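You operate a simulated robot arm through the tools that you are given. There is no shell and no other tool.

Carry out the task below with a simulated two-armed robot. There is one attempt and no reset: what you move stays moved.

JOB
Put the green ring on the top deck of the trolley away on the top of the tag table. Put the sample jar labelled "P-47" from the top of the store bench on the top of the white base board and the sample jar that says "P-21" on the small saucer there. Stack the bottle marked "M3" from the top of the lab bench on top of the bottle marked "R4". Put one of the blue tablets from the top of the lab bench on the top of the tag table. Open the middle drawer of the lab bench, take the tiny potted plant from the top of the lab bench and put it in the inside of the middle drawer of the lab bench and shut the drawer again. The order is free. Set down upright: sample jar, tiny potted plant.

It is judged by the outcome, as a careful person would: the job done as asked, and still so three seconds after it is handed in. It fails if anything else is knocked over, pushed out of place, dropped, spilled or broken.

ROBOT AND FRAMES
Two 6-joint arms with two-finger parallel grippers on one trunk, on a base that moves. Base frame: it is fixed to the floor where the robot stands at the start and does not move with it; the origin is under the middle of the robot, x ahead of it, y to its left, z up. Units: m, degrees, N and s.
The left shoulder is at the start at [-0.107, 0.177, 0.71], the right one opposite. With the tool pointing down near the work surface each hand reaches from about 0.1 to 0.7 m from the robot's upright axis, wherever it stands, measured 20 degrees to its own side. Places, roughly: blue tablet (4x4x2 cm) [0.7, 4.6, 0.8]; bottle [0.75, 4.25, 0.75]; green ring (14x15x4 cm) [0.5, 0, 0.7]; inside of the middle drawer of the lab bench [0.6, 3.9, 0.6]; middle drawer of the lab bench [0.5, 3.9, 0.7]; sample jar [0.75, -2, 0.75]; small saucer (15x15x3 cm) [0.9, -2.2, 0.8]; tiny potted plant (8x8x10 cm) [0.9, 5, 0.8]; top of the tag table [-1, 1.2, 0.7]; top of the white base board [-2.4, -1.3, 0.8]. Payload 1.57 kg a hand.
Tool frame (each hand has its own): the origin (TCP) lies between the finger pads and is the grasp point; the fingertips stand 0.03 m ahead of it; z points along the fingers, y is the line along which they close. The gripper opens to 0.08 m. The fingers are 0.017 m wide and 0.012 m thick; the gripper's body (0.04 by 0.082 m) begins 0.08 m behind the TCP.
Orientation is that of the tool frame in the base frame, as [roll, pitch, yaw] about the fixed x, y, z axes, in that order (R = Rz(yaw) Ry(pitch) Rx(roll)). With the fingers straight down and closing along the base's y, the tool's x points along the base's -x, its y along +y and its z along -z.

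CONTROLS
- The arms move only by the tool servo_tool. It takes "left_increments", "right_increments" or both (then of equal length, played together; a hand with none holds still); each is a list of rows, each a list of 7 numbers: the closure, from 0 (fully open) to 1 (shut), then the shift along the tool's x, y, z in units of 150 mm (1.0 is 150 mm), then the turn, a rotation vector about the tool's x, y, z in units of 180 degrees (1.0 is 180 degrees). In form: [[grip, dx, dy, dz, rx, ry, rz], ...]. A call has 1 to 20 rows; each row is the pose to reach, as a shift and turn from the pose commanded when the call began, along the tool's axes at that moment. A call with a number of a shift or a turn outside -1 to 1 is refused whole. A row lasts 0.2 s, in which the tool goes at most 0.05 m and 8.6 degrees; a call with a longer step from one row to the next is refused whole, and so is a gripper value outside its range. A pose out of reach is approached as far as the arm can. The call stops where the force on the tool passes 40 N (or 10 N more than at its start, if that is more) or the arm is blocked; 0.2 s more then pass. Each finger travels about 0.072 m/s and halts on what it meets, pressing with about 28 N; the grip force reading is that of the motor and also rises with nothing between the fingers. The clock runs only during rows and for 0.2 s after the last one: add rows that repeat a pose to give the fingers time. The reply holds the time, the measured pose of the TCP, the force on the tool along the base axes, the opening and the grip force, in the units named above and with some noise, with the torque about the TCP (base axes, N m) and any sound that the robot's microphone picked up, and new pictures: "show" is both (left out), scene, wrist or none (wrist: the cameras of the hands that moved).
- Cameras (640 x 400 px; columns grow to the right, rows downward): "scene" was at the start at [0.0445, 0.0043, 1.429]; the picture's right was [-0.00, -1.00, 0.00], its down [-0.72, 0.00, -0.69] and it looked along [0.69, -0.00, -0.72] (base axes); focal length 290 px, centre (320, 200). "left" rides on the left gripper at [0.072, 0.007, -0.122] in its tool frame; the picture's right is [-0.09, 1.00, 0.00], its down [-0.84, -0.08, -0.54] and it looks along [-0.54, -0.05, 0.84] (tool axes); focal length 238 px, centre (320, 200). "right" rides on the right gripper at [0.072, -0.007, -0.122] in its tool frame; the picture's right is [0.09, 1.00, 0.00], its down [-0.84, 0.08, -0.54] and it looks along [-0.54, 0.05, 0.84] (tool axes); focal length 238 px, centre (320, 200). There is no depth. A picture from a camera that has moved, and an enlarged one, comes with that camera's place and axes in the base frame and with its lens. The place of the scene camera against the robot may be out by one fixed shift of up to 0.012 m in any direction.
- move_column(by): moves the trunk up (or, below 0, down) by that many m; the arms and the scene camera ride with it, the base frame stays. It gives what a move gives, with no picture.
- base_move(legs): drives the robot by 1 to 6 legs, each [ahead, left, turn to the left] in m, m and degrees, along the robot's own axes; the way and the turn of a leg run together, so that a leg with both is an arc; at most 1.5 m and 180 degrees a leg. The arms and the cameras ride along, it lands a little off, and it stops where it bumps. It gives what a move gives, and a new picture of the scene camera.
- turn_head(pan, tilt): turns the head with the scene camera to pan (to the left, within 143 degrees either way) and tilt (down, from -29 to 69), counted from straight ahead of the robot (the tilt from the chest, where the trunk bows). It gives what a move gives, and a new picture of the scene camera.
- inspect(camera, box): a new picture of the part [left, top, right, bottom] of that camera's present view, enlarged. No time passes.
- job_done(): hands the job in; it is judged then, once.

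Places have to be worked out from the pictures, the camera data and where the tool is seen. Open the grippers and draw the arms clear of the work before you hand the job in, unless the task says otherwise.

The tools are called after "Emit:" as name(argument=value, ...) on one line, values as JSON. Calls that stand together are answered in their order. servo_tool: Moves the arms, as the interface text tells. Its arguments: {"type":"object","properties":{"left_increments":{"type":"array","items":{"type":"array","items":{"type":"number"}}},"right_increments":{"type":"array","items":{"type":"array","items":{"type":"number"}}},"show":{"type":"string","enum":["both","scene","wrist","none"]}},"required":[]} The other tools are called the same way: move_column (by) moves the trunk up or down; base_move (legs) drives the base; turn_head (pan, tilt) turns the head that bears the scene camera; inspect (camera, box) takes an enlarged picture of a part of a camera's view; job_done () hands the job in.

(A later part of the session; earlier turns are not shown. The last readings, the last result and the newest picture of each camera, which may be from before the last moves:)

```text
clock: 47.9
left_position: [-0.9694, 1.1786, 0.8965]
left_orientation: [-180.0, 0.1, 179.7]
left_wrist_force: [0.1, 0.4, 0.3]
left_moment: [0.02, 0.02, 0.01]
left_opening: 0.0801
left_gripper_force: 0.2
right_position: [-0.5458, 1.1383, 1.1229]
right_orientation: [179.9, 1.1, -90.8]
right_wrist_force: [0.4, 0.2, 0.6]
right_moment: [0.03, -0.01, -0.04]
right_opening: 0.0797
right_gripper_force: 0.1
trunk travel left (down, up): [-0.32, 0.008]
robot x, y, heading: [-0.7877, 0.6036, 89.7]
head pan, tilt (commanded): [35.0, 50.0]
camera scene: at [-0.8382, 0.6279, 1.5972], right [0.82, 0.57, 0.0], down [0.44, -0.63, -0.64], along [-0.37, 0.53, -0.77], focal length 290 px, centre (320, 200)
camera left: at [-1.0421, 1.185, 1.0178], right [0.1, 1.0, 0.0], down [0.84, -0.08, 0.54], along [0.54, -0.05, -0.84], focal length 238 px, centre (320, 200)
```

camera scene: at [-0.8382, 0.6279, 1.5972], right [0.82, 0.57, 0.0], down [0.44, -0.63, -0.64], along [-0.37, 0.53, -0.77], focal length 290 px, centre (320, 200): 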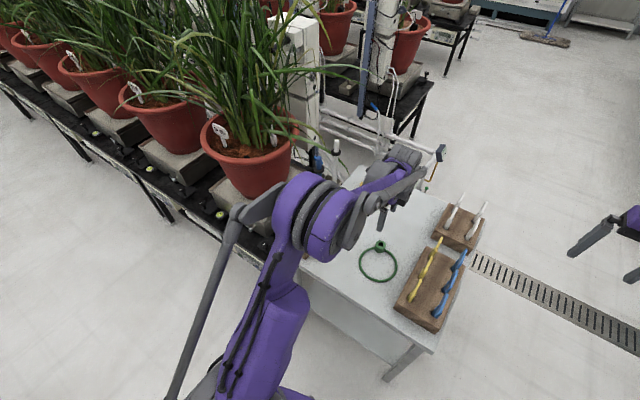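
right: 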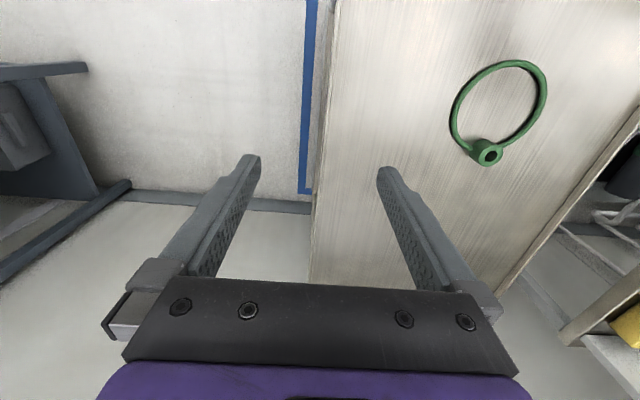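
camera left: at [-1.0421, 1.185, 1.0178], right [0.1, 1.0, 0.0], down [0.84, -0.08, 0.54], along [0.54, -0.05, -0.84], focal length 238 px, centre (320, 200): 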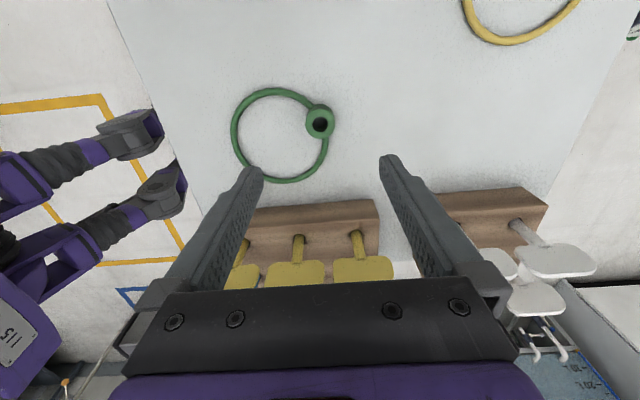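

The ring lies flat on the tag table, free of the racks. I back away, shift to the right and drive up the aisle toward the lab bench.

Emit:
base_move(legs=[[-0.45, 0, 0], [0, -0.57, 0], [1.4, 0, 0]])

Emit:
turn_head(pan=-40, tilt=30)

```text
clock: 62.4
left_position: [-0.4003, 2.1275, 0.8962]
left_orientation: [-180.0, 0.0, -179.9]
left_wrist_force: [-0.1, -0.4, -0.2]
left_moment: [-0.02, 0.04, 0.01]
left_opening: 0.0801
left_gripper_force: 0.1
right_position: [0.0233, 2.0896, 1.1214]
right_orientation: [179.9, 1.2, -90.4]
right_wrist_force: [0.6, -0.5, 0.0]
right_moment: [-0.02, 0.03, -0.01]
right_opening: 0.0801
right_gripper_force: 0.1
trunk travel left (down, up): [-0.32, 0.008]
robot x, y, heading: [-0.2186, 1.5545, 90.3]
head pan, tilt (commanded): [35.0, 50.0]
camera scene: at [-0.2659, 1.5776, 1.5972], right [0.82, 0.57, 0.0], down [0.44, -0.63, -0.64], along [-0.37, 0.53, -0.77], focal length 290 px, centre (320, 200)
```

scene: 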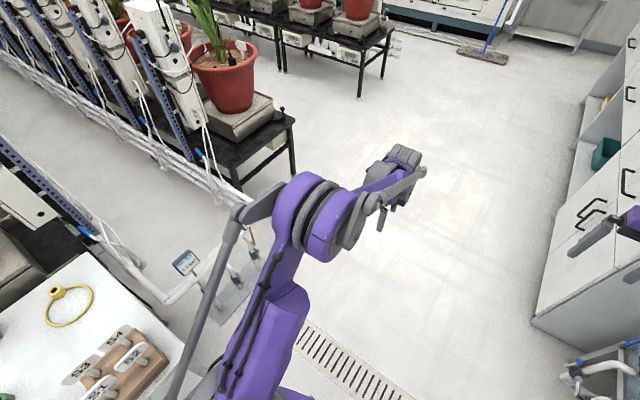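

```text
clock: 63.8
left_position: [-0.4006, 2.1274, 0.896]
left_orientation: [-180.0, -0.1, -179.8]
left_wrist_force: [0.3, 0.0, 0.1]
left_moment: [0.02, 0.02, 0.03]
left_opening: 0.0798
left_gripper_force: 0.2
right_position: [0.0233, 2.0894, 1.1221]
right_orientation: [-179.9, 1.3, -90.4]
right_wrist_force: [-0.3, 0.4, -0.8]
right_moment: [0.0, -0.01, 0.0]
right_opening: 0.0799
right_gripper_force: 0.1
trunk travel left (down, up): [-0.32, 0.008]
robot x, y, heading: [-0.2209, 1.5572, 90.0]
head pan, tilt (commanded): [-40.0, 30.0]
camera scene: at [-0.1637, 1.5841, 1.6267], right [0.77, -0.64, 0.0], down [-0.32, -0.38, -0.87], along [0.56, 0.66, -0.5], focal length 290 px, centre (320, 200)
```

scene: 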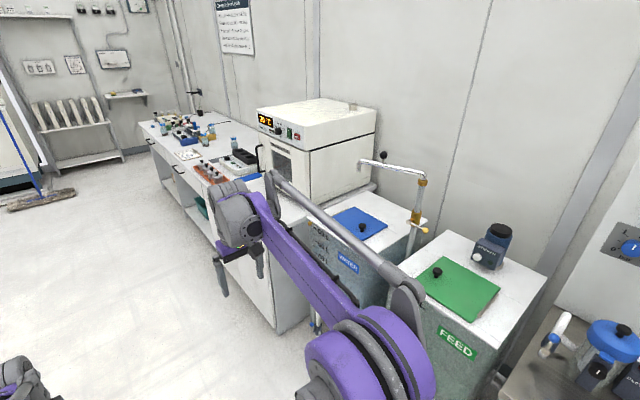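

The lab bench front is at x ≈ 0.4. I drive up alongside it to y ≈ 3.9, staying well off, and turn right to face it.

Emit:
base_move(legs=[[1.5, 0.1, 0], [0.85, 0.1, 0], [0, 0, -90]])

Emit:
turn_head(pan=0, tilt=35)

Emit:
turn_head(pan=50, tilt=35)

```text
refused: leg 1 is longer than a leg can be; nothing moved
```

```text
clock: 64.9
left_position: [-0.4002, 2.1287, 0.8971]
left_orientation: [180.0, 0.0, -180.0]
left_wrist_force: [-0.9, 0.1, 0.3]
left_moment: [-0.02, 0.02, 0.0]
left_opening: 0.0797
left_gripper_force: 0.1
right_position: [0.0241, 2.0882, 1.1212]
right_orientation: [-180.0, 1.2, -90.5]
right_wrist_force: [-0.1, -0.4, 0.4]
right_moment: [0.04, 0.02, 0.01]
right_opening: 0.0802
right_gripper_force: 0.1
trunk travel left (down, up): [-0.32, 0.008]
robot x, y, heading: [-0.2183, 1.5545, 90.0]
head pan, tilt (commanded): [0.0, 35.0]
camera scene: at [-0.2217, 1.6028, 1.619], right [1.0, 0.0, 0.0], down [0.0, -0.57, -0.82], along [0.0, 0.82, -0.57], focal length 290 px, centre (320, 200)
```

scene: 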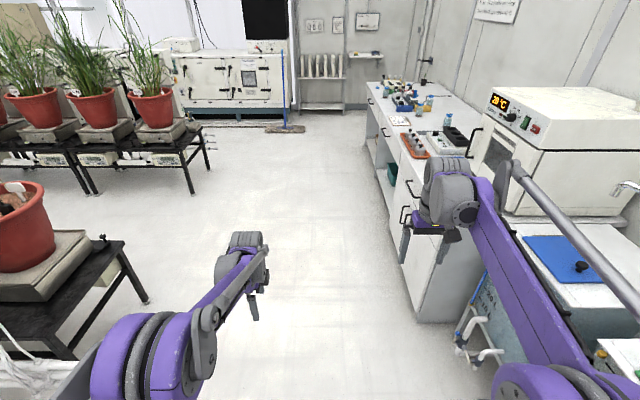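

```text
clock: 66.1
left_position: [-0.4004, 2.128, 0.8971]
left_orientation: [179.9, 0.0, -180.0]
left_wrist_force: [-1.0, 0.7, 0.9]
left_moment: [0.02, 0.02, 0.02]
left_opening: 0.0797
left_gripper_force: 0.0
right_position: [0.0238, 2.089, 1.1226]
right_orientation: [-180.0, 1.2, -90.3]
right_wrist_force: [0.3, -0.7, 0.0]
right_moment: [0.02, 0.01, -0.02]
right_opening: 0.08
right_gripper_force: 0.0
trunk travel left (down, up): [-0.32, 0.008]
robot x, y, heading: [-0.2176, 1.5562, 90.1]
head pan, tilt (commanded): [50.0, 35.0]
camera scene: at [-0.2892, 1.5713, 1.619], right [0.64, 0.77, 0.0], down [0.44, -0.37, -0.82], along [-0.63, 0.53, -0.57], focal length 290 px, centre (320, 200)
```

scene: 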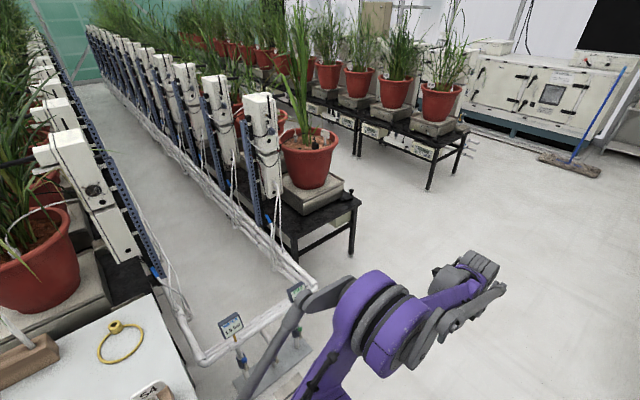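

A leg was slightly too long; I split it differently and drive on.

Emit:
base_move(legs=[[1.4, 0.1, 0], [0.95, 0.1, 0], [0, 0, -90]])

Emit:
turn_head(pan=0, tilt=40)

Emit:
turn_head(pan=45, tilt=35)

```text
clock: 81.5
left_position: [0.1482, 4.0762, 0.8966]
left_orientation: [180.0, 0.1, 89.6]
left_wrist_force: [-0.2, 0.0, 0.0]
left_moment: [0.0, 0.01, -0.01]
left_opening: 0.0799
left_gripper_force: 0.0
right_position: [0.1056, 3.6516, 1.1227]
right_orientation: [-179.9, 1.2, 179.2]
right_wrist_force: [0.4, -0.4, 0.1]
right_moment: [0.0, 0.02, 0.05]
right_opening: 0.08
right_gripper_force: 0.2
trunk travel left (down, up): [-0.32, 0.008]
robot x, y, heading: [-0.4303, 3.8975, -0.4]
head pan, tilt (commanded): [50.0, 35.0]
camera scene: at [-0.4166, 3.9712, 1.619], right [0.76, -0.65, 0.0], down [-0.37, -0.44, -0.82], along [0.53, 0.62, -0.57], focal length 290 px, centre (320, 200)
```

scene: 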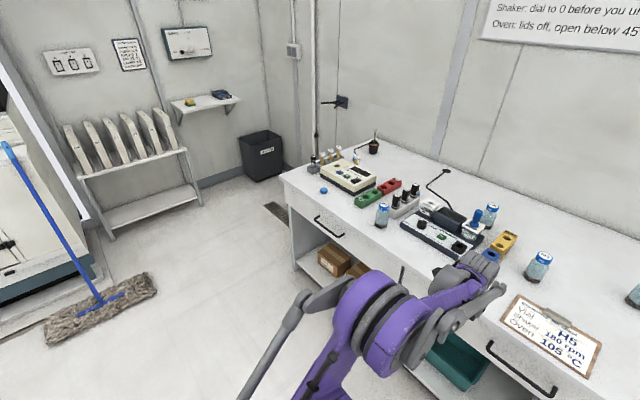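

```text
clock: 82.7
left_position: [0.1486, 4.0759, 0.8975]
left_orientation: [-180.0, 0.0, 89.6]
left_wrist_force: [-0.1, -0.5, 0.1]
left_moment: [-0.02, -0.02, 0.02]
left_opening: 0.0804
left_gripper_force: 0.0
right_position: [0.1059, 3.6528, 1.123]
right_orientation: [180.0, 1.2, 179.0]
right_wrist_force: [0.2, 0.3, -1.2]
right_moment: [0.03, 0.01, -0.02]
right_opening: 0.0802
right_gripper_force: 0.1
trunk travel left (down, up): [-0.32, 0.008]
robot x, y, heading: [-0.4259, 3.8986, -0.3]
head pan, tilt (commanded): [0.0, 40.0]
camera scene: at [-0.3887, 3.9036, 1.6114], right [-0.01, -1.0, 0.0], down [-0.64, 0.0, -0.77], along [0.77, 0.0, -0.64], focal length 290 px, centre (320, 200)
```

scene: 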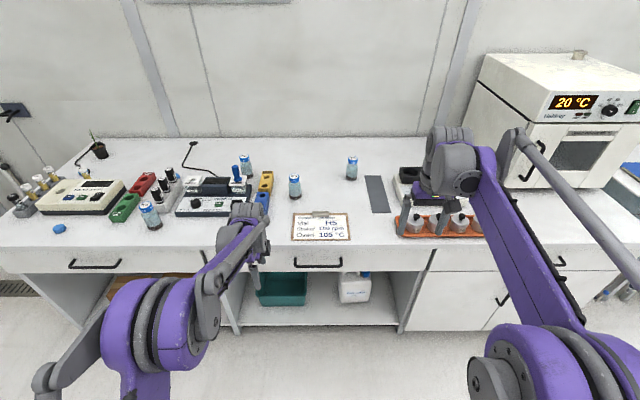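

```text
clock: 83.8
left_position: [0.148, 4.0761, 0.8965]
left_orientation: [179.9, 0.0, 89.5]
left_wrist_force: [0.4, 0.0, 0.5]
left_moment: [-0.01, 0.04, 0.02]
left_opening: 0.0801
left_gripper_force: 0.0
right_position: [0.1062, 3.6526, 1.1224]
right_orientation: [180.0, 1.2, 179.1]
right_wrist_force: [0.0, -0.8, -0.5]
right_moment: [-0.01, 0.0, -0.01]
right_opening: 0.08
right_gripper_force: 0.0
trunk travel left (down, up): [-0.32, 0.008]
robot x, y, heading: [-0.4281, 3.8994, -0.6]
head pan, tilt (commanded): [45.0, 35.0]
camera scene: at [-0.411, 3.9659, 1.619], right [0.7, -0.71, 0.0], down [-0.41, -0.4, -0.82], along [0.58, 0.57, -0.57], focal length 290 px, centre (320, 200)
```

scene: 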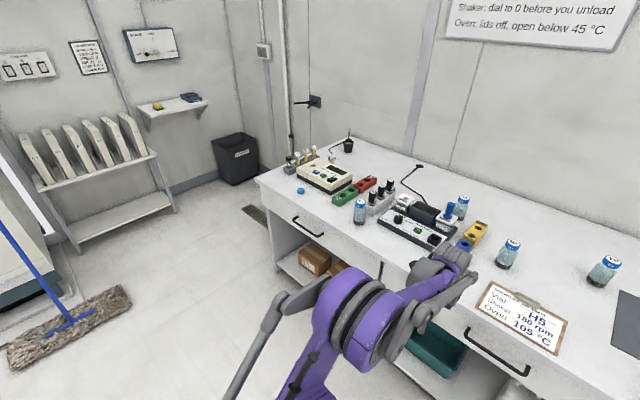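

The bench shows four blue-capped bottles, a small pot at the far left, a blue tablet near the left front, and the middle drawer handle in front of me. I zoom in for detail.

Emit:
turn_head(pan=15, tilt=40)

Emit:
inspect(camera="scene", box=[100, 100, 360, 260])

Emit:
inspect(camera="scene", box=[320, 100, 560, 300])

Emit:
inspect(camera="scene", box=[0, 100, 240, 300])

```text
clock: 84.7
left_position: [0.149, 4.0762, 0.8979]
left_orientation: [180.0, -0.1, 89.6]
left_wrist_force: [0.6, -0.3, -0.3]
left_moment: [-0.01, -0.02, 0.03]
left_opening: 0.0802
left_gripper_force: 0.1
right_position: [0.1054, 3.6523, 1.1223]
right_orientation: [179.9, 1.2, 179.2]
right_wrist_force: [-0.1, 0.1, 0.2]
right_moment: [-0.01, 0.0, 0.01]
right_opening: 0.0801
right_gripper_force: 0.1
trunk travel left (down, up): [-0.32, 0.008]
robot x, y, heading: [-0.427, 3.9004, -0.4]
head pan, tilt (commanded): [15.0, 40.0]
camera scene: at [-0.3915, 3.9256, 1.6114], right [0.25, -0.97, 0.0], down [-0.62, -0.16, -0.77], along [0.74, 0.19, -0.64], focal length 290 px, centre (320, 200)
```

scene: 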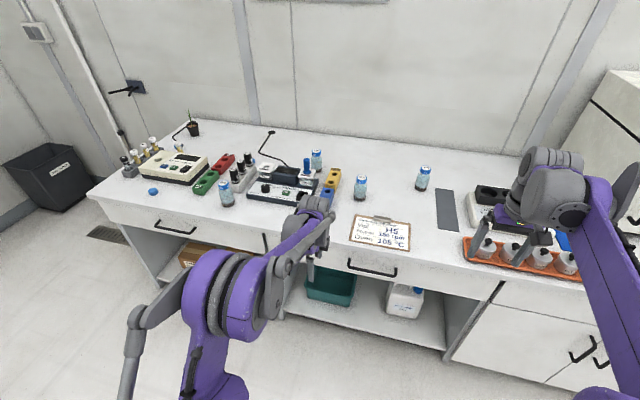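

```text
2.46 times, centred on (230, 180) of scene
camera zoom: at [-0.3915, 3.9256, 1.6114], right [0.25, -0.97, 0.0], down [-0.62, -0.16, -0.77], along [0.74, 0.19, -0.64], focal length 714 px, centre (542, 249)
```

zoom: 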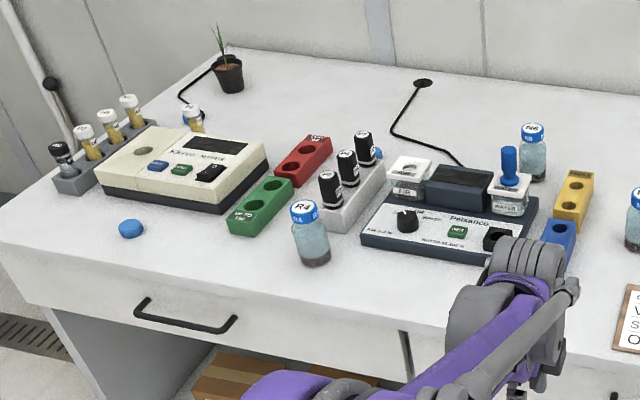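

```text
2.00 times, centred on (440, 200) of scene
camera zoom: at [-0.3915, 3.9256, 1.6114], right [0.25, -0.97, 0.0], down [-0.62, -0.16, -0.77], along [0.74, 0.19, -0.64], focal length 580 px, centre (80, 200)
```

zoom: 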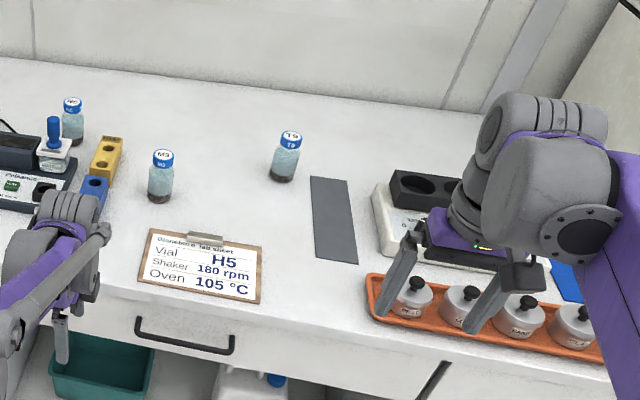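

```text
2.00 times, centred on (120, 200) of scene
camera zoom: at [-0.3915, 3.9256, 1.6114], right [0.25, -0.97, 0.0], down [-0.62, -0.16, -0.77], along [0.74, 0.19, -0.64], focal length 580 px, centre (720, 200)
```

zoom: 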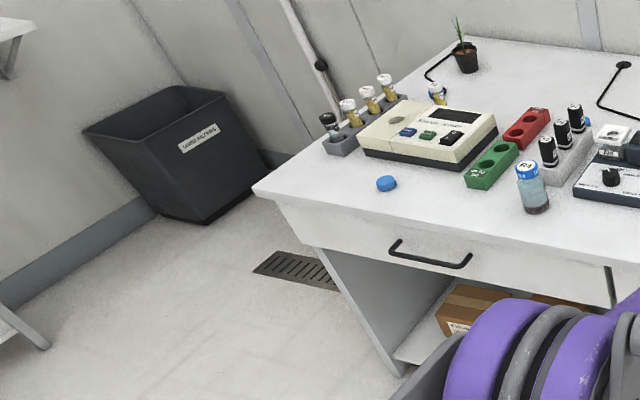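

R4 stands at about (0.45, 4.57), M3 at about (0.64, 4.0), the front-left blue tablet at about (0.45, 4.95) and the plant far back-left near (1.0, 5.1), only reachable from the bench's left end. I draw both hands in and up before driving to that end.

Emit:
servo_tool(left_increments=[[0, 0, -0.15, -0.2, 0, 0, 0], [0, 0, -0.3, -0.4, 0, 0, 0], [0, 0, -0.45, -0.6, 0, 0, 0], [0, 0, -0.6, -0.8, 0, 0, 0], [0, 0, -0.8, -1.0, 0, 0, 0], [0, 0, -1.0, -1.0, 0, 0, 0], [0, 0, -1.0, -1.0, 0, 0, 0]], right_increments=[[0, 0.15, 0, 0, 0, 0, 0], [0, 0.3, 0, 0, 0, 0, 0], [0, 0.45, 0, 0, 0, 0, 0], [0, 0.6, 0, 0, 0, 0, 0], [0, 0.8, 0, 0, 0, 0, 0], [0, 1.0, 0, 0, 0, 0, 0], [0, 1.0, 0, 0, 0, 0, 0]], show="scene")

Emit:
base_move(legs=[[0.1, 1.2, 0]])

Emit:
turn_head(pan=20, tilt=45)

Emit:
turn_head(pan=75, tilt=45)

```text
clock: 86.3
left_position: [-0.0014, 4.0769, 1.0454]
left_orientation: [179.9, 0.0, 89.6]
left_wrist_force: [0.0, 0.2, -0.5]
left_moment: [0.02, 0.03, 0.02]
left_opening: 0.0796
left_gripper_force: 0.1
right_position: [-0.0422, 3.6552, 1.1185]
right_orientation: [-180.0, 1.1, 179.1]
right_wrist_force: [0.3, 0.8, 0.3]
right_moment: [0.0, 0.05, -0.04]
right_opening: 0.0801
right_gripper_force: 0.0
trunk travel left (down, up): [-0.32, 0.008]
robot x, y, heading: [-0.4246, 3.9007, -0.5]
head pan, tilt (commanded): [15.0, 40.0]
camera scene: at [-0.3899, 3.9254, 1.6115], right [0.25, -0.97, 0.0], down [-0.62, -0.16, -0.77], along [0.74, 0.19, -0.64], focal length 290 px, centre (320, 200)
```

scene: 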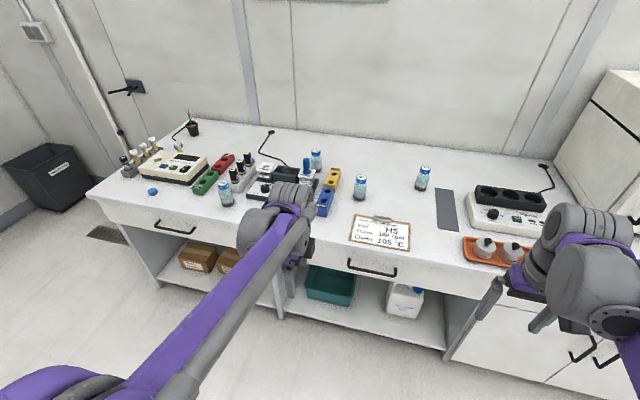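

```text
clock: 97.2
left_position: [0.1117, 5.2801, 1.0448]
left_orientation: [-180.0, 0.0, 89.3]
left_wrist_force: [-0.2, -0.7, 1.1]
left_moment: [0.0, -0.03, -0.02]
left_opening: 0.08
left_gripper_force: 0.0
right_position: [0.0666, 4.8585, 1.1193]
right_orientation: [-180.0, 1.2, 178.6]
right_wrist_force: [0.3, -0.2, -0.1]
right_moment: [-0.03, -0.01, 0.01]
right_opening: 0.08
right_gripper_force: 0.1
trunk travel left (down, up): [-0.32, 0.008]
robot x, y, heading: [-0.3152, 5.1085, -0.7]
head pan, tilt (commanded): [15.0, 40.0]
camera scene: at [-0.2799, 5.1315, 1.6114], right [0.25, -0.97, 0.0], down [-0.62, -0.16, -0.77], along [0.74, 0.19, -0.64], focal length 290 px, centre (320, 200)
```

scene: 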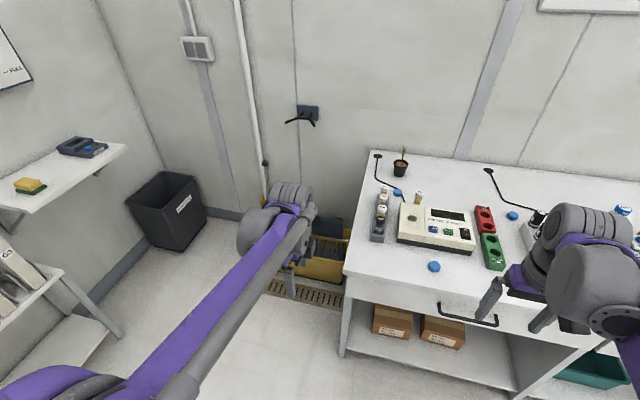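

```text
clock: 97.8
left_position: [0.1118, 5.2801, 1.044]
left_orientation: [180.0, 0.1, 89.3]
left_wrist_force: [-0.3, 0.0, 0.0]
left_moment: [0.01, 0.04, 0.0]
left_opening: 0.0799
left_gripper_force: 0.1
right_position: [0.0669, 4.8593, 1.1193]
right_orientation: [-180.0, 1.2, 178.8]
right_wrist_force: [-0.6, 0.0, 0.8]
right_moment: [-0.02, 0.0, -0.01]
right_opening: 0.0799
right_gripper_force: 0.1
trunk travel left (down, up): [-0.32, 0.008]
robot x, y, heading: [-0.3127, 5.105, -0.9]
head pan, tilt (commanded): [20.0, 45.0]
camera scene: at [-0.2855, 5.1374, 1.6042], right [0.33, -0.94, 0.0], down [-0.67, -0.23, -0.71], along [0.67, 0.23, -0.71], focal length 290 px, centre (320, 200)
```

scene: 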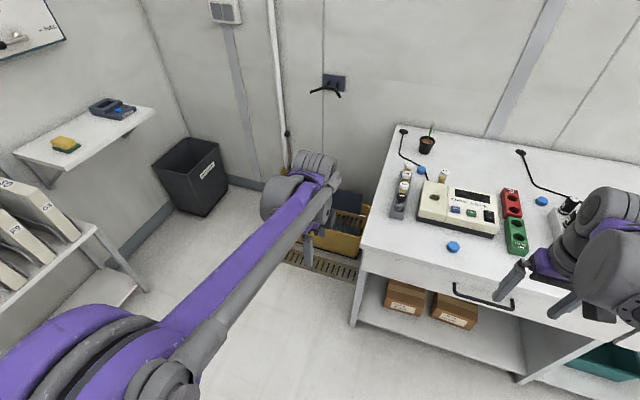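

```text
clock: 99.1
left_position: [0.1114, 5.2794, 1.0454]
left_orientation: [-180.0, 0.0, 89.3]
left_wrist_force: [-0.6, -0.2, 0.5]
left_moment: [0.01, -0.01, 0.0]
left_opening: 0.0801
left_gripper_force: 0.0
right_position: [0.0672, 4.8591, 1.1189]
right_orientation: [-180.0, 1.2, 178.8]
right_wrist_force: [0.7, 0.2, 0.2]
right_moment: [0.0, 0.0, 0.01]
right_opening: 0.0799
right_gripper_force: 0.0
trunk travel left (down, up): [-0.32, 0.008]
robot x, y, heading: [-0.3169, 5.1026, -0.8]
head pan, tilt (commanded): [75.0, 45.0]
camera scene: at [-0.3402, 5.1888, 1.6041], right [0.96, -0.27, 0.0], down [-0.19, -0.68, -0.71], along [0.19, 0.68, -0.71], focal length 290 px, centre (320, 200)
```

scene: 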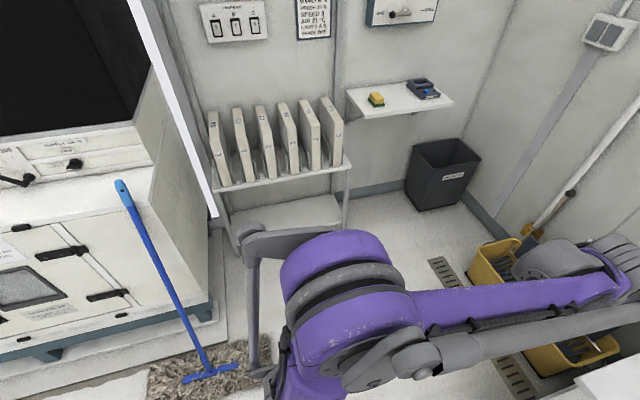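

The plant triangulates to about (0.945, 5.03) on a bench top of z ≈ 0.795, and a yellow mop bucket blocks part of the left end. I look down to learn the size of my own base.

Emit:
turn_head(pan=0, tilt=69)

Emit:
inspect(camera="left", box=[0, 0, 640, 400])

Emit:
inspect(camera="right", box=[0, 0, 640, 400])

```text
clock: 100.5
left_position: [0.11, 5.2817, 1.0452]
left_orientation: [180.0, 0.0, 89.3]
left_wrist_force: [-0.2, -0.7, 0.0]
left_moment: [0.0, -0.01, -0.01]
left_opening: 0.0801
left_gripper_force: 0.0
right_position: [0.0667, 4.8587, 1.1189]
right_orientation: [180.0, 1.2, 178.8]
right_wrist_force: [1.2, 0.4, -0.9]
right_moment: [0.02, -0.01, -0.02]
right_opening: 0.0801
right_gripper_force: 0.1
trunk travel left (down, up): [-0.32, 0.008]
robot x, y, heading: [-0.3154, 5.1067, -0.6]
head pan, tilt (commanded): [0.0, 68.8]
camera scene: at [-0.3064, 5.1099, 1.5753], right [-0.01, -1.0, 0.0], down [-0.93, 0.01, -0.36], along [0.36, 0.0, -0.93], focal length 290 px, centre (320, 200)
```

scene: 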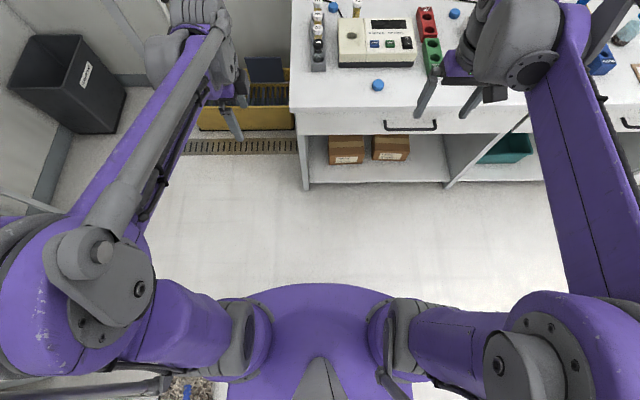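

```text
1.00 times, centred on (320, 200) of left (not enlarged: the box is as wide or as high as the picture)
camera zoom: at [0.1181, 5.3519, 1.1664], right [0.99, -0.1, 0.0], down [-0.09, -0.84, 0.54], along [-0.06, -0.54, -0.84], focal length 238 px, centre (320, 200)
```

zoom: 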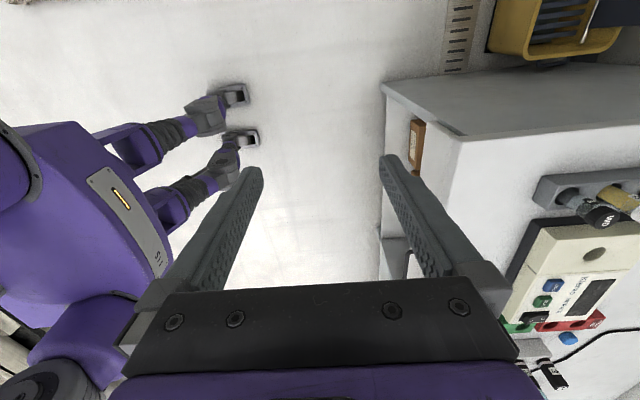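

```text
1.00 times, centred on (320, 200) of right (not enlarged: the box is as wide or as high as the picture)
camera zoom: at [-0.0084, 4.8539, 1.2408], right [-0.07, 1.0, 0.0], down [0.83, 0.06, 0.56], along [0.56, 0.04, -0.83], focal length 238 px, centre (320, 200)
```

zoom: 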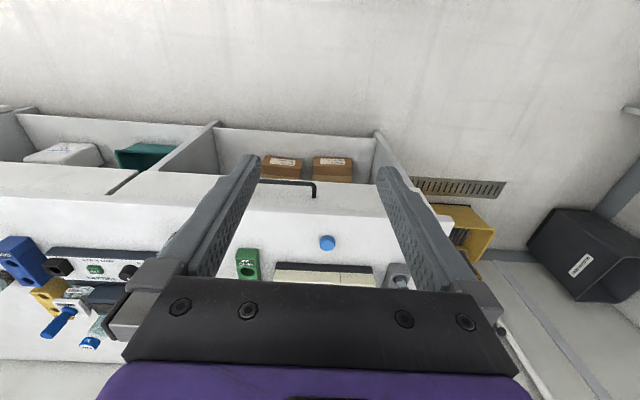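

My base is compact (front feet only ~0.08 m ahead of the axis). I draw the left hand in further, then move around the bench's left corner and turn toward the plant so that the right arm can reach it.

Emit:
servo_tool(left_increments=[[0, 0, -0.2, -0.15, 0, 0, 0], [0, 0, -0.4, -0.3, 0, 0, 0], [0, 0, -0.6, -0.45, 0, 0, 0], [0, 0, -0.8, -0.6, 0, 0, 0], [0, 0, -0.8, -0.6, 0, 0, 0]], show="none")

Emit:
base_move(legs=[[0.33, 0.35, 0], [0, 0, -35]])

Emit:
turn_head(pan=0, tilt=55)

Emit:
turn_head(pan=40, tilt=45)

```text
clock: 101.7
left_position: [-0.0103, 5.2829, 1.1369]
left_orientation: [-179.9, 0.0, 89.4]
left_wrist_force: [0.0, 0.5, 1.1]
left_moment: [0.0, -0.02, 0.02]
left_opening: 0.0801
left_gripper_force: 0.0
right_position: [0.0675, 4.8593, 1.119]
right_orientation: [179.9, 1.1, 178.8]
right_wrist_force: [0.8, -0.4, 0.1]
right_moment: [-0.01, 0.01, 0.01]
right_opening: 0.0802
right_gripper_force: 0.0
trunk travel left (down, up): [-0.32, 0.008]
robot x, y, heading: [-0.316, 5.1055, -0.8]
head pan, tilt (commanded): [0.0, 68.8]
```

```text
clock: 107.1
left_position: [0.3706, 5.4259, 1.1363]
left_orientation: [-180.0, 0.0, 54.5]
left_wrist_force: [0.4, -0.9, 0.2]
left_moment: [-0.02, -0.02, 0.01]
left_opening: 0.0798
left_gripper_force: 0.1
right_position: [0.1926, 5.0344, 1.1193]
right_orientation: [-180.0, 1.2, 144.0]
right_wrist_force: [-0.5, 0.0, -0.1]
right_moment: [0.01, -0.02, 0.0]
right_opening: 0.0801
right_gripper_force: 0.1
trunk travel left (down, up): [-0.32, 0.008]
robot x, y, heading: [0.0216, 5.4528, -35.5]
head pan, tilt (commanded): [0.0, 68.8]
camera scene: at [0.0264, 5.4517, 1.5753], right [-0.58, -0.81, 0.0], down [-0.76, 0.54, -0.36], along [0.29, -0.21, -0.93], focal length 290 px, centre (320, 200)
```

scene: 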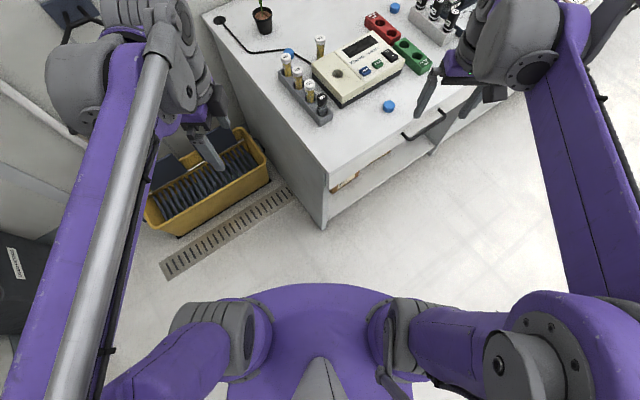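

```text
clock: 107.8
left_position: [0.3715, 5.4258, 1.1364]
left_orientation: [179.9, 0.0, 54.5]
left_wrist_force: [0.3, 0.4, -0.5]
left_moment: [-0.01, 0.01, 0.03]
left_opening: 0.0799
left_gripper_force: 0.1
right_position: [0.1921, 5.0342, 1.1186]
right_orientation: [180.0, 1.2, 144.0]
right_wrist_force: [0.1, -0.4, 0.0]
right_moment: [0.03, 0.01, -0.01]
right_opening: 0.0799
right_gripper_force: 0.1
trunk travel left (down, up): [-0.32, 0.008]
robot x, y, heading: [0.0172, 5.4543, -35.5]
head pan, tilt (commanded): [0.0, 55.0]
camera scene: at [0.0396, 5.4423, 1.5907], right [-0.58, -0.81, 0.0], down [-0.67, 0.48, -0.57], along [0.47, -0.33, -0.82], focal length 290 px, centre (320, 200)
```

scene: 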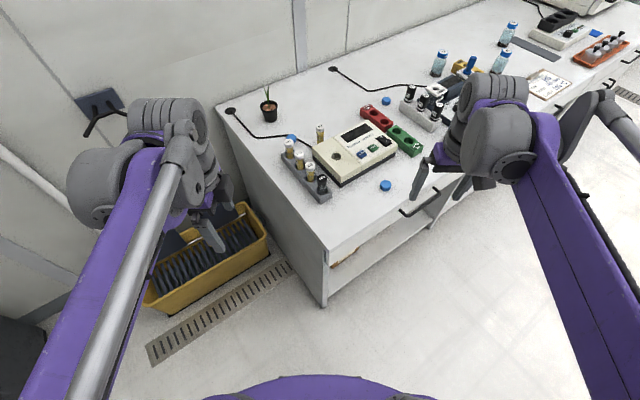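

```text
clock: 108.9
left_position: [0.3701, 5.426, 1.1362]
left_orientation: [180.0, 0.0, 54.5]
left_wrist_force: [-0.1, -0.2, 1.0]
left_moment: [-0.02, 0.02, -0.01]
left_opening: 0.0803
left_gripper_force: 0.0
right_position: [0.1928, 5.0335, 1.1188]
right_orientation: [-180.0, 1.2, 144.0]
right_wrist_force: [-0.5, 0.5, 0.4]
right_moment: [0.02, 0.02, 0.01]
right_opening: 0.0804
right_gripper_force: 0.1
trunk travel left (down, up): [-0.32, 0.008]
robot x, y, heading: [0.0189, 5.4529, -35.5]
head pan, tilt (commanded): [40.0, 45.0]
camera scene: at [0.062, 5.4905, 1.6041], right [0.08, -1.0, 0.0], down [-0.71, -0.05, -0.71], along [0.7, 0.05, -0.71], focal length 290 px, centre (320, 200)
```

scene: 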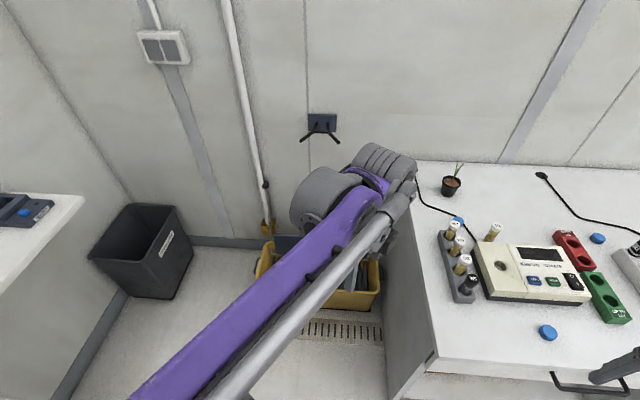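

I zoom on the pot to judge its size and shape.

Emit:
inspect(camera="scene", box=[400, 140, 500, 220])

Emit:
inspect(camera="scene", box=[400, 140, 640, 360])

```text
5.00 times, centred on (450, 180) of scene
camera zoom: at [0.062, 5.4905, 1.6041], right [0.08, -1.0, 0.0], down [-0.71, -0.05, -0.71], along [0.7, 0.05, -0.71], focal length 1450 px, centre (-330, 300)
```

zoom: 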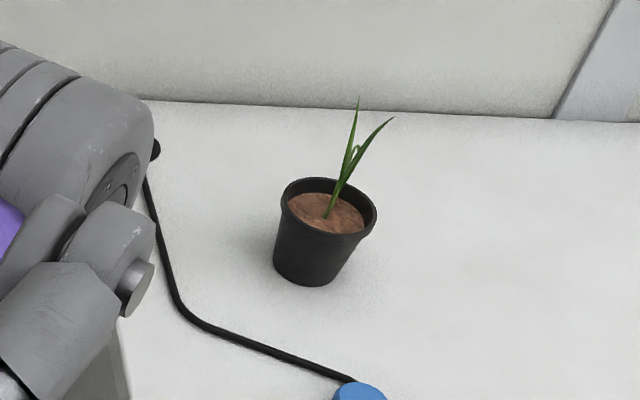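

```text
1.82 times, centred on (520, 250) of scene
camera zoom: at [0.062, 5.4905, 1.6041], right [0.08, -1.0, 0.0], down [-0.71, -0.05, -0.71], along [0.7, 0.05, -0.71], focal length 527 px, centre (-44, 109)
```

zoom: 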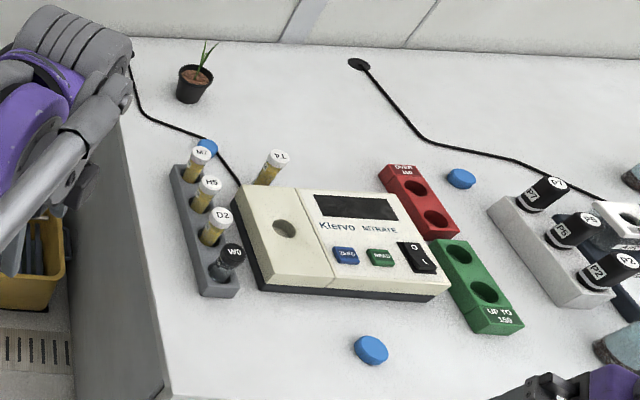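

The pot's rim is about 7.4 cm wide, 6.5 cm high, its centre near (0.937, 5.036). I move in past the bench corner, keeping clear of the bucket (x ≥ 0.76), so the right hand can come straight down over it.

Emit:
base_move(legs=[[0.2, 0.13, 0], [0.185, 0.12, 0]])

Emit:
turn_head(pan=0, tilt=55)

Emit:
inspect(camera="right", box=[0, 0, 640, 400])

```text
clock: 111.2
left_position: [0.6311, 5.4153, 1.1356]
left_orientation: [-179.9, 0.2, 54.2]
left_wrist_force: [0.5, -0.3, -0.1]
left_moment: [-0.06, 0.02, 0.02]
left_opening: 0.08
left_gripper_force: 0.0
right_position: [0.4503, 5.026, 1.1192]
right_orientation: [-179.9, 1.1, 143.8]
right_wrist_force: [0.4, -0.1, 0.1]
right_moment: [-0.01, 0.01, 0.02]
right_opening: 0.08
right_gripper_force: 0.1
trunk travel left (down, up): [-0.32, 0.008]
robot x, y, heading: [0.2737, 5.4468, -35.8]
head pan, tilt (commanded): [40.0, 45.0]
stopped in leg 2: the robot was blocked; the commanded pose is now the measured one
camera scene: at [0.3237, 5.482, 1.6041], right [0.07, -1.0, 0.0], down [-0.71, -0.05, -0.71], along [0.7, 0.05, -0.71], focal length 290 px, centre (320, 200)
```

scene: 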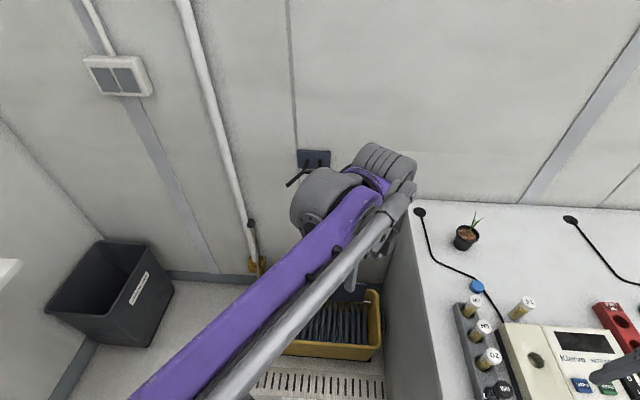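

```text
clock: 112.3
left_position: [0.6295, 5.4156, 1.1371]
left_orientation: [-180.0, 0.0, 54.2]
left_wrist_force: [-1.1, -0.2, 0.8]
left_moment: [-0.01, -0.02, 0.0]
left_opening: 0.0801
left_gripper_force: 0.1
right_position: [0.4488, 5.0246, 1.1184]
right_orientation: [-179.9, 1.3, 143.8]
right_wrist_force: [-0.2, 0.5, -0.5]
right_moment: [-0.01, 0.03, 0.02]
right_opening: 0.0799
right_gripper_force: 0.0
trunk travel left (down, up): [-0.32, 0.008]
robot x, y, heading: [0.276, 5.4473, -35.8]
head pan, tilt (commanded): [0.0, 55.0]
camera scene: at [0.2979, 5.4335, 1.5907], right [-0.58, -0.81, 0.0], down [-0.67, 0.48, -0.57], along [0.47, -0.33, -0.82], focal length 290 px, centre (320, 200)
```

scene: 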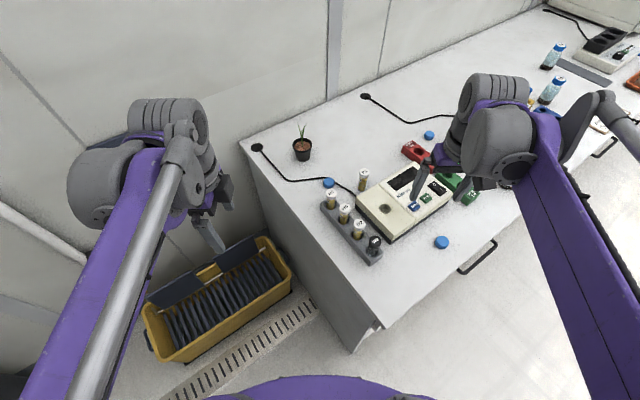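

```text
1.00 times, centred on (320, 200) of right (not enlarged: the box is as wide or as high as the picture)
camera zoom: at [0.3847, 5.0633, 1.2408], right [0.51, 0.86, 0.0], down [0.71, -0.43, 0.56], along [0.48, -0.29, -0.83], focal length 238 px, centre (320, 200)
```

zoom: 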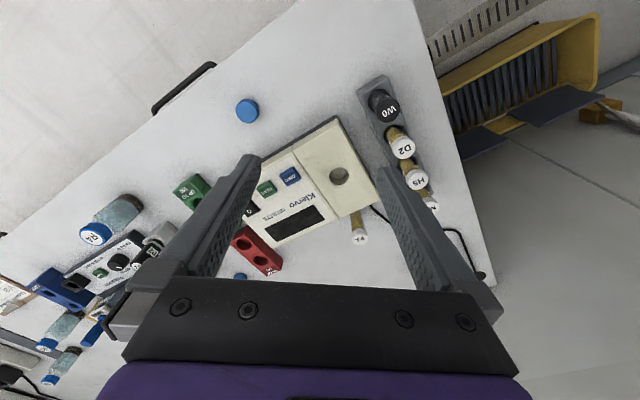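

The base stopped against the bench's left end at (0.274, 5.447), so its radius is about 0.25 m; nothing on the bench has moved. I step away from the panel and pass along it with clearance.

Emit:
base_move(legs=[[-0.035, 0.045, 0], [0.155, 0.112, 0]])

Emit:
inspect(camera="right", box=[0, 0, 640, 400])

```text
clock: 114.6
left_position: [0.818, 5.4718, 1.137]
left_orientation: [179.9, 0.0, 54.2]
left_wrist_force: [1.2, -0.6, 0.9]
left_moment: [-0.01, 0.01, 0.03]
left_opening: 0.0801
left_gripper_force: 0.1
right_position: [0.6368, 5.0816, 1.1181]
right_orientation: [-180.0, 1.2, 143.7]
right_wrist_force: [0.8, -0.5, 0.0]
right_moment: [-0.01, -0.05, -0.04]
right_opening: 0.0803
right_gripper_force: 0.0
trunk travel left (down, up): [-0.32, 0.008]
robot x, y, heading: [0.47, 5.5064, -35.9]
head pan, tilt (commanded): [0.0, 55.0]
camera scene: at [0.4858, 5.4904, 1.5906], right [-0.58, -0.81, 0.0], down [-0.66, 0.48, -0.57], along [0.47, -0.34, -0.82], focal length 290 px, centre (320, 200)
```

scene: 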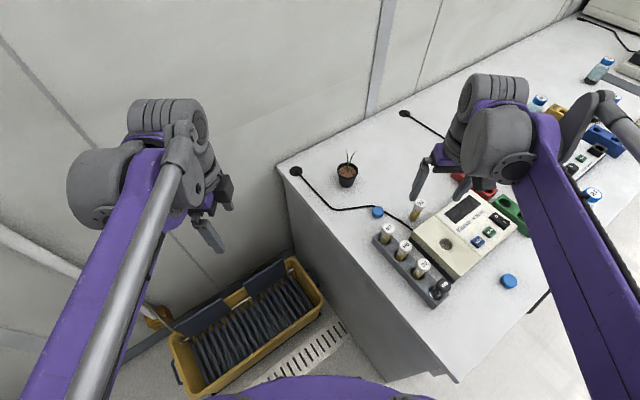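

```text
1.00 times, centred on (320, 200) of right (not enlarged: the box is as wide or as high as the picture)
camera zoom: at [0.5723, 5.1203, 1.2406], right [0.52, 0.86, 0.0], down [0.71, -0.43, 0.56], along [0.48, -0.29, -0.83], focal length 238 px, centre (320, 200)
```

zoom: 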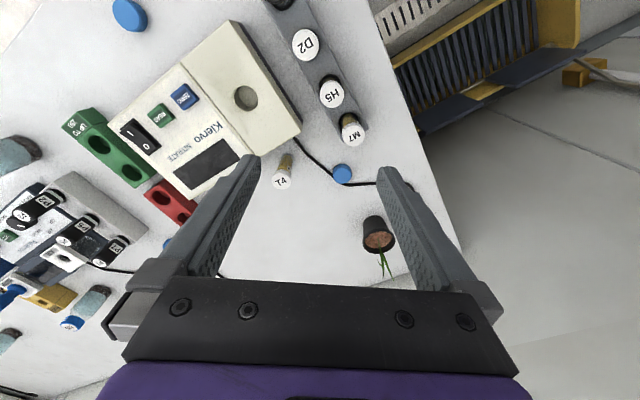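

Both cameras put the pot rim centre at (0.950, 5.043), z ≈ 0.86. I bring the right hand above it at a safe height in two moves.

Emit:
servo_tool(right_increments=[[0, -0.19, 0.11, 0, 0, 0, 0], [0, -0.38, 0.22, 0, 0, 0, 0], [0, -0.57, 0.33, 0, 0, 0, 0], [0, -0.76, 0.44, 0, 0, 0, 0], [0, -0.95, 0.55, 0, 0, 0, 0], [0, -0.95, 0.55, 0, 0, 0, 0]], show="none")

Emit:
servo_tool(right_increments=[[0, -0.18, 0.1, 0, 0, 0, 0], [0, -0.36, 0.2, 0, 0, 0, 0], [0, -0.54, 0.3, 0, 0, 0, 0], [0, -0.72, 0.4, 0, 0, 0, 0], [0, -0.887, 0.477, 0, 0, 0, 0], [0, -0.887, 0.477, 0.3, 0, 0, 0], [0, -0.887, 0.477, 0.5, 0, 0, 0], [0, -0.887, 0.477, 0.5, 0, 0, 0]])

```text
clock: 116.0
left_position: [0.817, 5.4726, 1.1368]
left_orientation: [180.0, -0.1, 54.2]
left_wrist_force: [-0.1, -0.2, 0.8]
left_moment: [-0.02, -0.04, -0.01]
left_opening: 0.0801
left_gripper_force: 0.1
right_position: [0.8009, 5.0648, 1.1223]
right_orientation: [-180.0, 1.2, 143.7]
right_wrist_force: [-0.2, -1.0, 0.3]
right_moment: [0.02, -0.03, -0.01]
right_opening: 0.0799
right_gripper_force: 0.0
trunk travel left (down, up): [-0.32, 0.008]
robot x, y, heading: [0.4636, 5.5014, -35.9]
head pan, tilt (commanded): [0.0, 55.0]
```

```text
clock: 117.8
left_position: [0.8175, 5.4722, 1.1361]
left_orientation: [-180.0, -0.1, 54.2]
left_wrist_force: [-0.1, -0.4, 0.4]
left_moment: [0.03, -0.01, -0.01]
left_opening: 0.0798
left_gripper_force: 0.1
right_position: [0.9517, 5.0407, 1.0484]
right_orientation: [-180.0, 1.1, 143.7]
right_wrist_force: [0.5, -0.1, -0.8]
right_moment: [0.02, 0.04, 0.0]
right_opening: 0.0801
right_gripper_force: 0.2
right hand out of reach, approached as far as the arm can: row 5
trunk travel left (down, up): [-0.32, 0.008]
robot x, y, heading: [0.4657, 5.5044, -35.8]
head pan, tilt (commanded): [0.0, 55.0]
camera scene: at [0.4861, 5.4902, 1.5908], right [-0.58, -0.81, 0.0], down [-0.66, 0.48, -0.57], along [0.47, -0.34, -0.82], focal length 290 px, centre (320, 200)
camera right: at [0.8873, 5.0798, 1.171], right [0.52, 0.86, 0.0], down [0.71, -0.43, 0.56], along [0.48, -0.29, -0.83], focal length 238 px, centre (320, 200)
```

scene: 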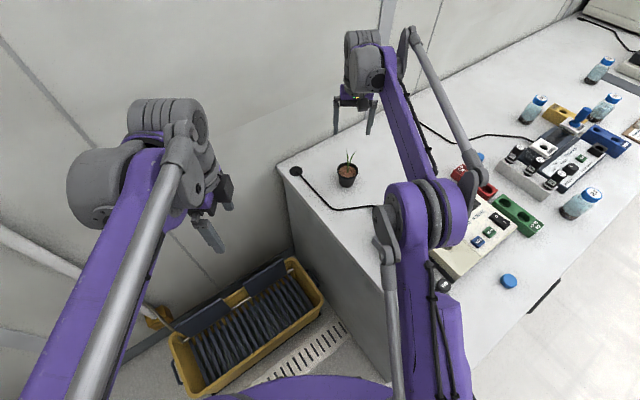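
right: 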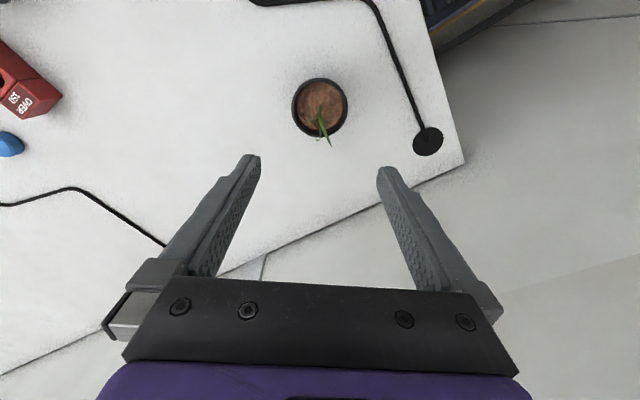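

The pot is nearly centred under the hand. I correct a few millimetres, level the tool, and descend to z ≈ 0.96 for a closer look.

Emit:
servo_tool(right_increments=[[0, 0.033, -0.009, 0.1, 0, 0.0061, 0], [0, 0.033, -0.009, 0.3, 0, 0.0061, 0], [0, 0.033, -0.009, 0.5, 0, 0.0061, 0], [0, 0.033, -0.009, 0.58, 0, 0.0061, 0], [0, 0.033, -0.009, 0.58, 0, 0.0061, 0]])

Emit:
inspect(camera="right", box=[220, 80, 420, 280])

```text
clock: 119.0
left_position: [0.8177, 5.4717, 1.1359]
left_orientation: [179.9, 0.0, 54.2]
left_wrist_force: [0.1, 0.0, 0.4]
left_moment: [-0.01, 0.02, 0.0]
left_opening: 0.0799
left_gripper_force: 0.0
right_position: [0.9481, 5.0426, 0.9617]
right_orientation: [180.0, 0.1, 143.7]
right_wrist_force: [0.6, 0.1, 0.9]
right_moment: [0.0, 0.02, -0.04]
right_opening: 0.0799
right_gripper_force: 0.1
trunk travel left (down, up): [-0.32, 0.008]
robot x, y, heading: [0.4661, 5.4991, -35.7]
head pan, tilt (commanded): [0.0, 55.0]
camera scene: at [0.4862, 5.4902, 1.5907], right [-0.58, -0.81, 0.0], down [-0.66, 0.48, -0.57], along [0.47, -0.34, -0.82], focal length 290 px, centre (320, 200)
camera right: at [0.8859, 5.0798, 1.0856], right [0.52, 0.86, 0.0], down [0.72, -0.43, 0.54], along [0.47, -0.28, -0.84], focal length 238 px, centre (320, 200)
```

scene: 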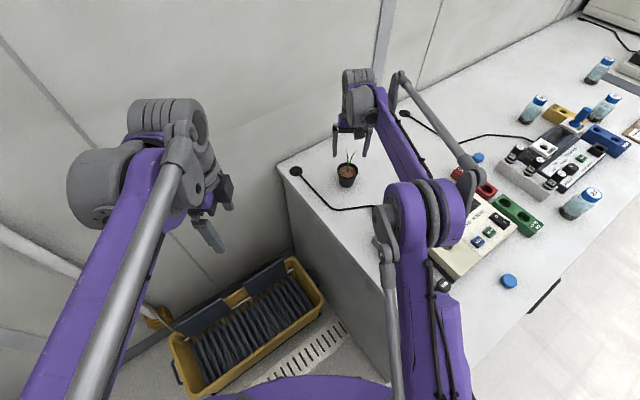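
right: 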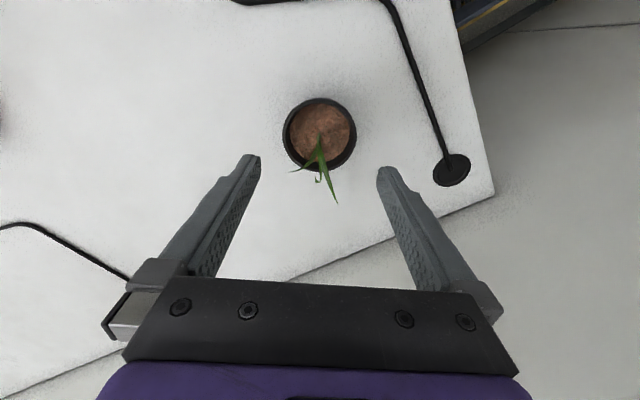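

```text
2.00 times, centred on (320, 180) of right
camera zoom: at [0.8859, 5.0798, 1.0856], right [0.52, 0.86, 0.0], down [0.72, -0.43, 0.54], along [0.47, -0.28, -0.84], focal length 477 px, centre (320, 240)
```

zoom: 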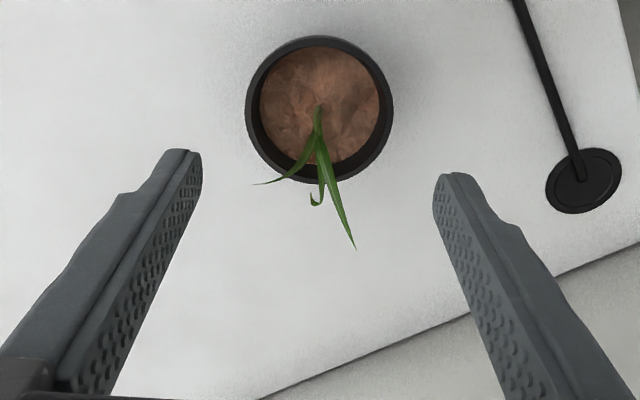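

The pot is centred within about 1 mm of the finger midline (rim ≈ 7.1–7.4 cm in an 8 cm gap). I descend to just above the rim and check again.

Emit:
servo_tool(right_increments=[[0, 0, -0.005, 0.15, 0, 0, 0], [0, 0, -0.005, 0.3, 0, 0, 0], [0, 0, -0.005, 0.4, 0, 0, 0], [0, 0, -0.005, 0.4, 0, 0, 0]], show="none")

Emit:
inspect(camera="right", box=[220, 80, 420, 280])

```text
clock: 120.0
left_position: [0.8173, 5.4727, 1.1362]
left_orientation: [-180.0, 0.0, 54.2]
left_wrist_force: [0.4, 0.1, 0.1]
left_moment: [0.02, -0.03, -0.02]
left_opening: 0.08
left_gripper_force: 0.1
right_position: [0.9465, 5.0416, 0.9025]
right_orientation: [179.9, 0.1, 143.6]
right_wrist_force: [-0.9, 0.4, 0.6]
right_moment: [-0.01, 0.04, 0.02]
right_opening: 0.0801
right_gripper_force: 0.1
trunk travel left (down, up): [-0.32, 0.008]
robot x, y, heading: [0.4682, 5.5004, -35.5]
head pan, tilt (commanded): [0.0, 55.0]
```

```text
2.00 times, centred on (320, 180) of right
camera zoom: at [0.885, 5.0786, 1.026], right [0.52, 0.86, 0.0], down [0.72, -0.43, 0.54], along [0.47, -0.28, -0.84], focal length 477 px, centre (320, 240)
```

zoom: 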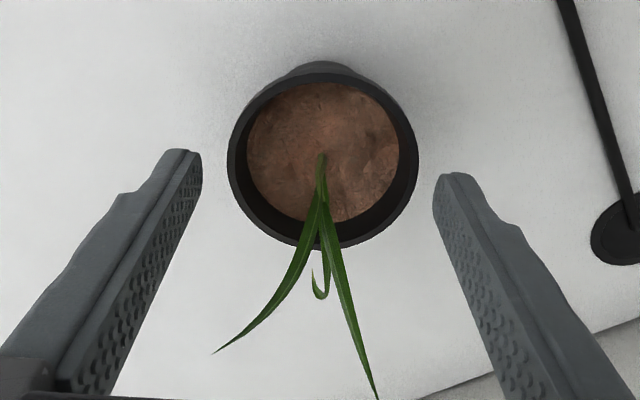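

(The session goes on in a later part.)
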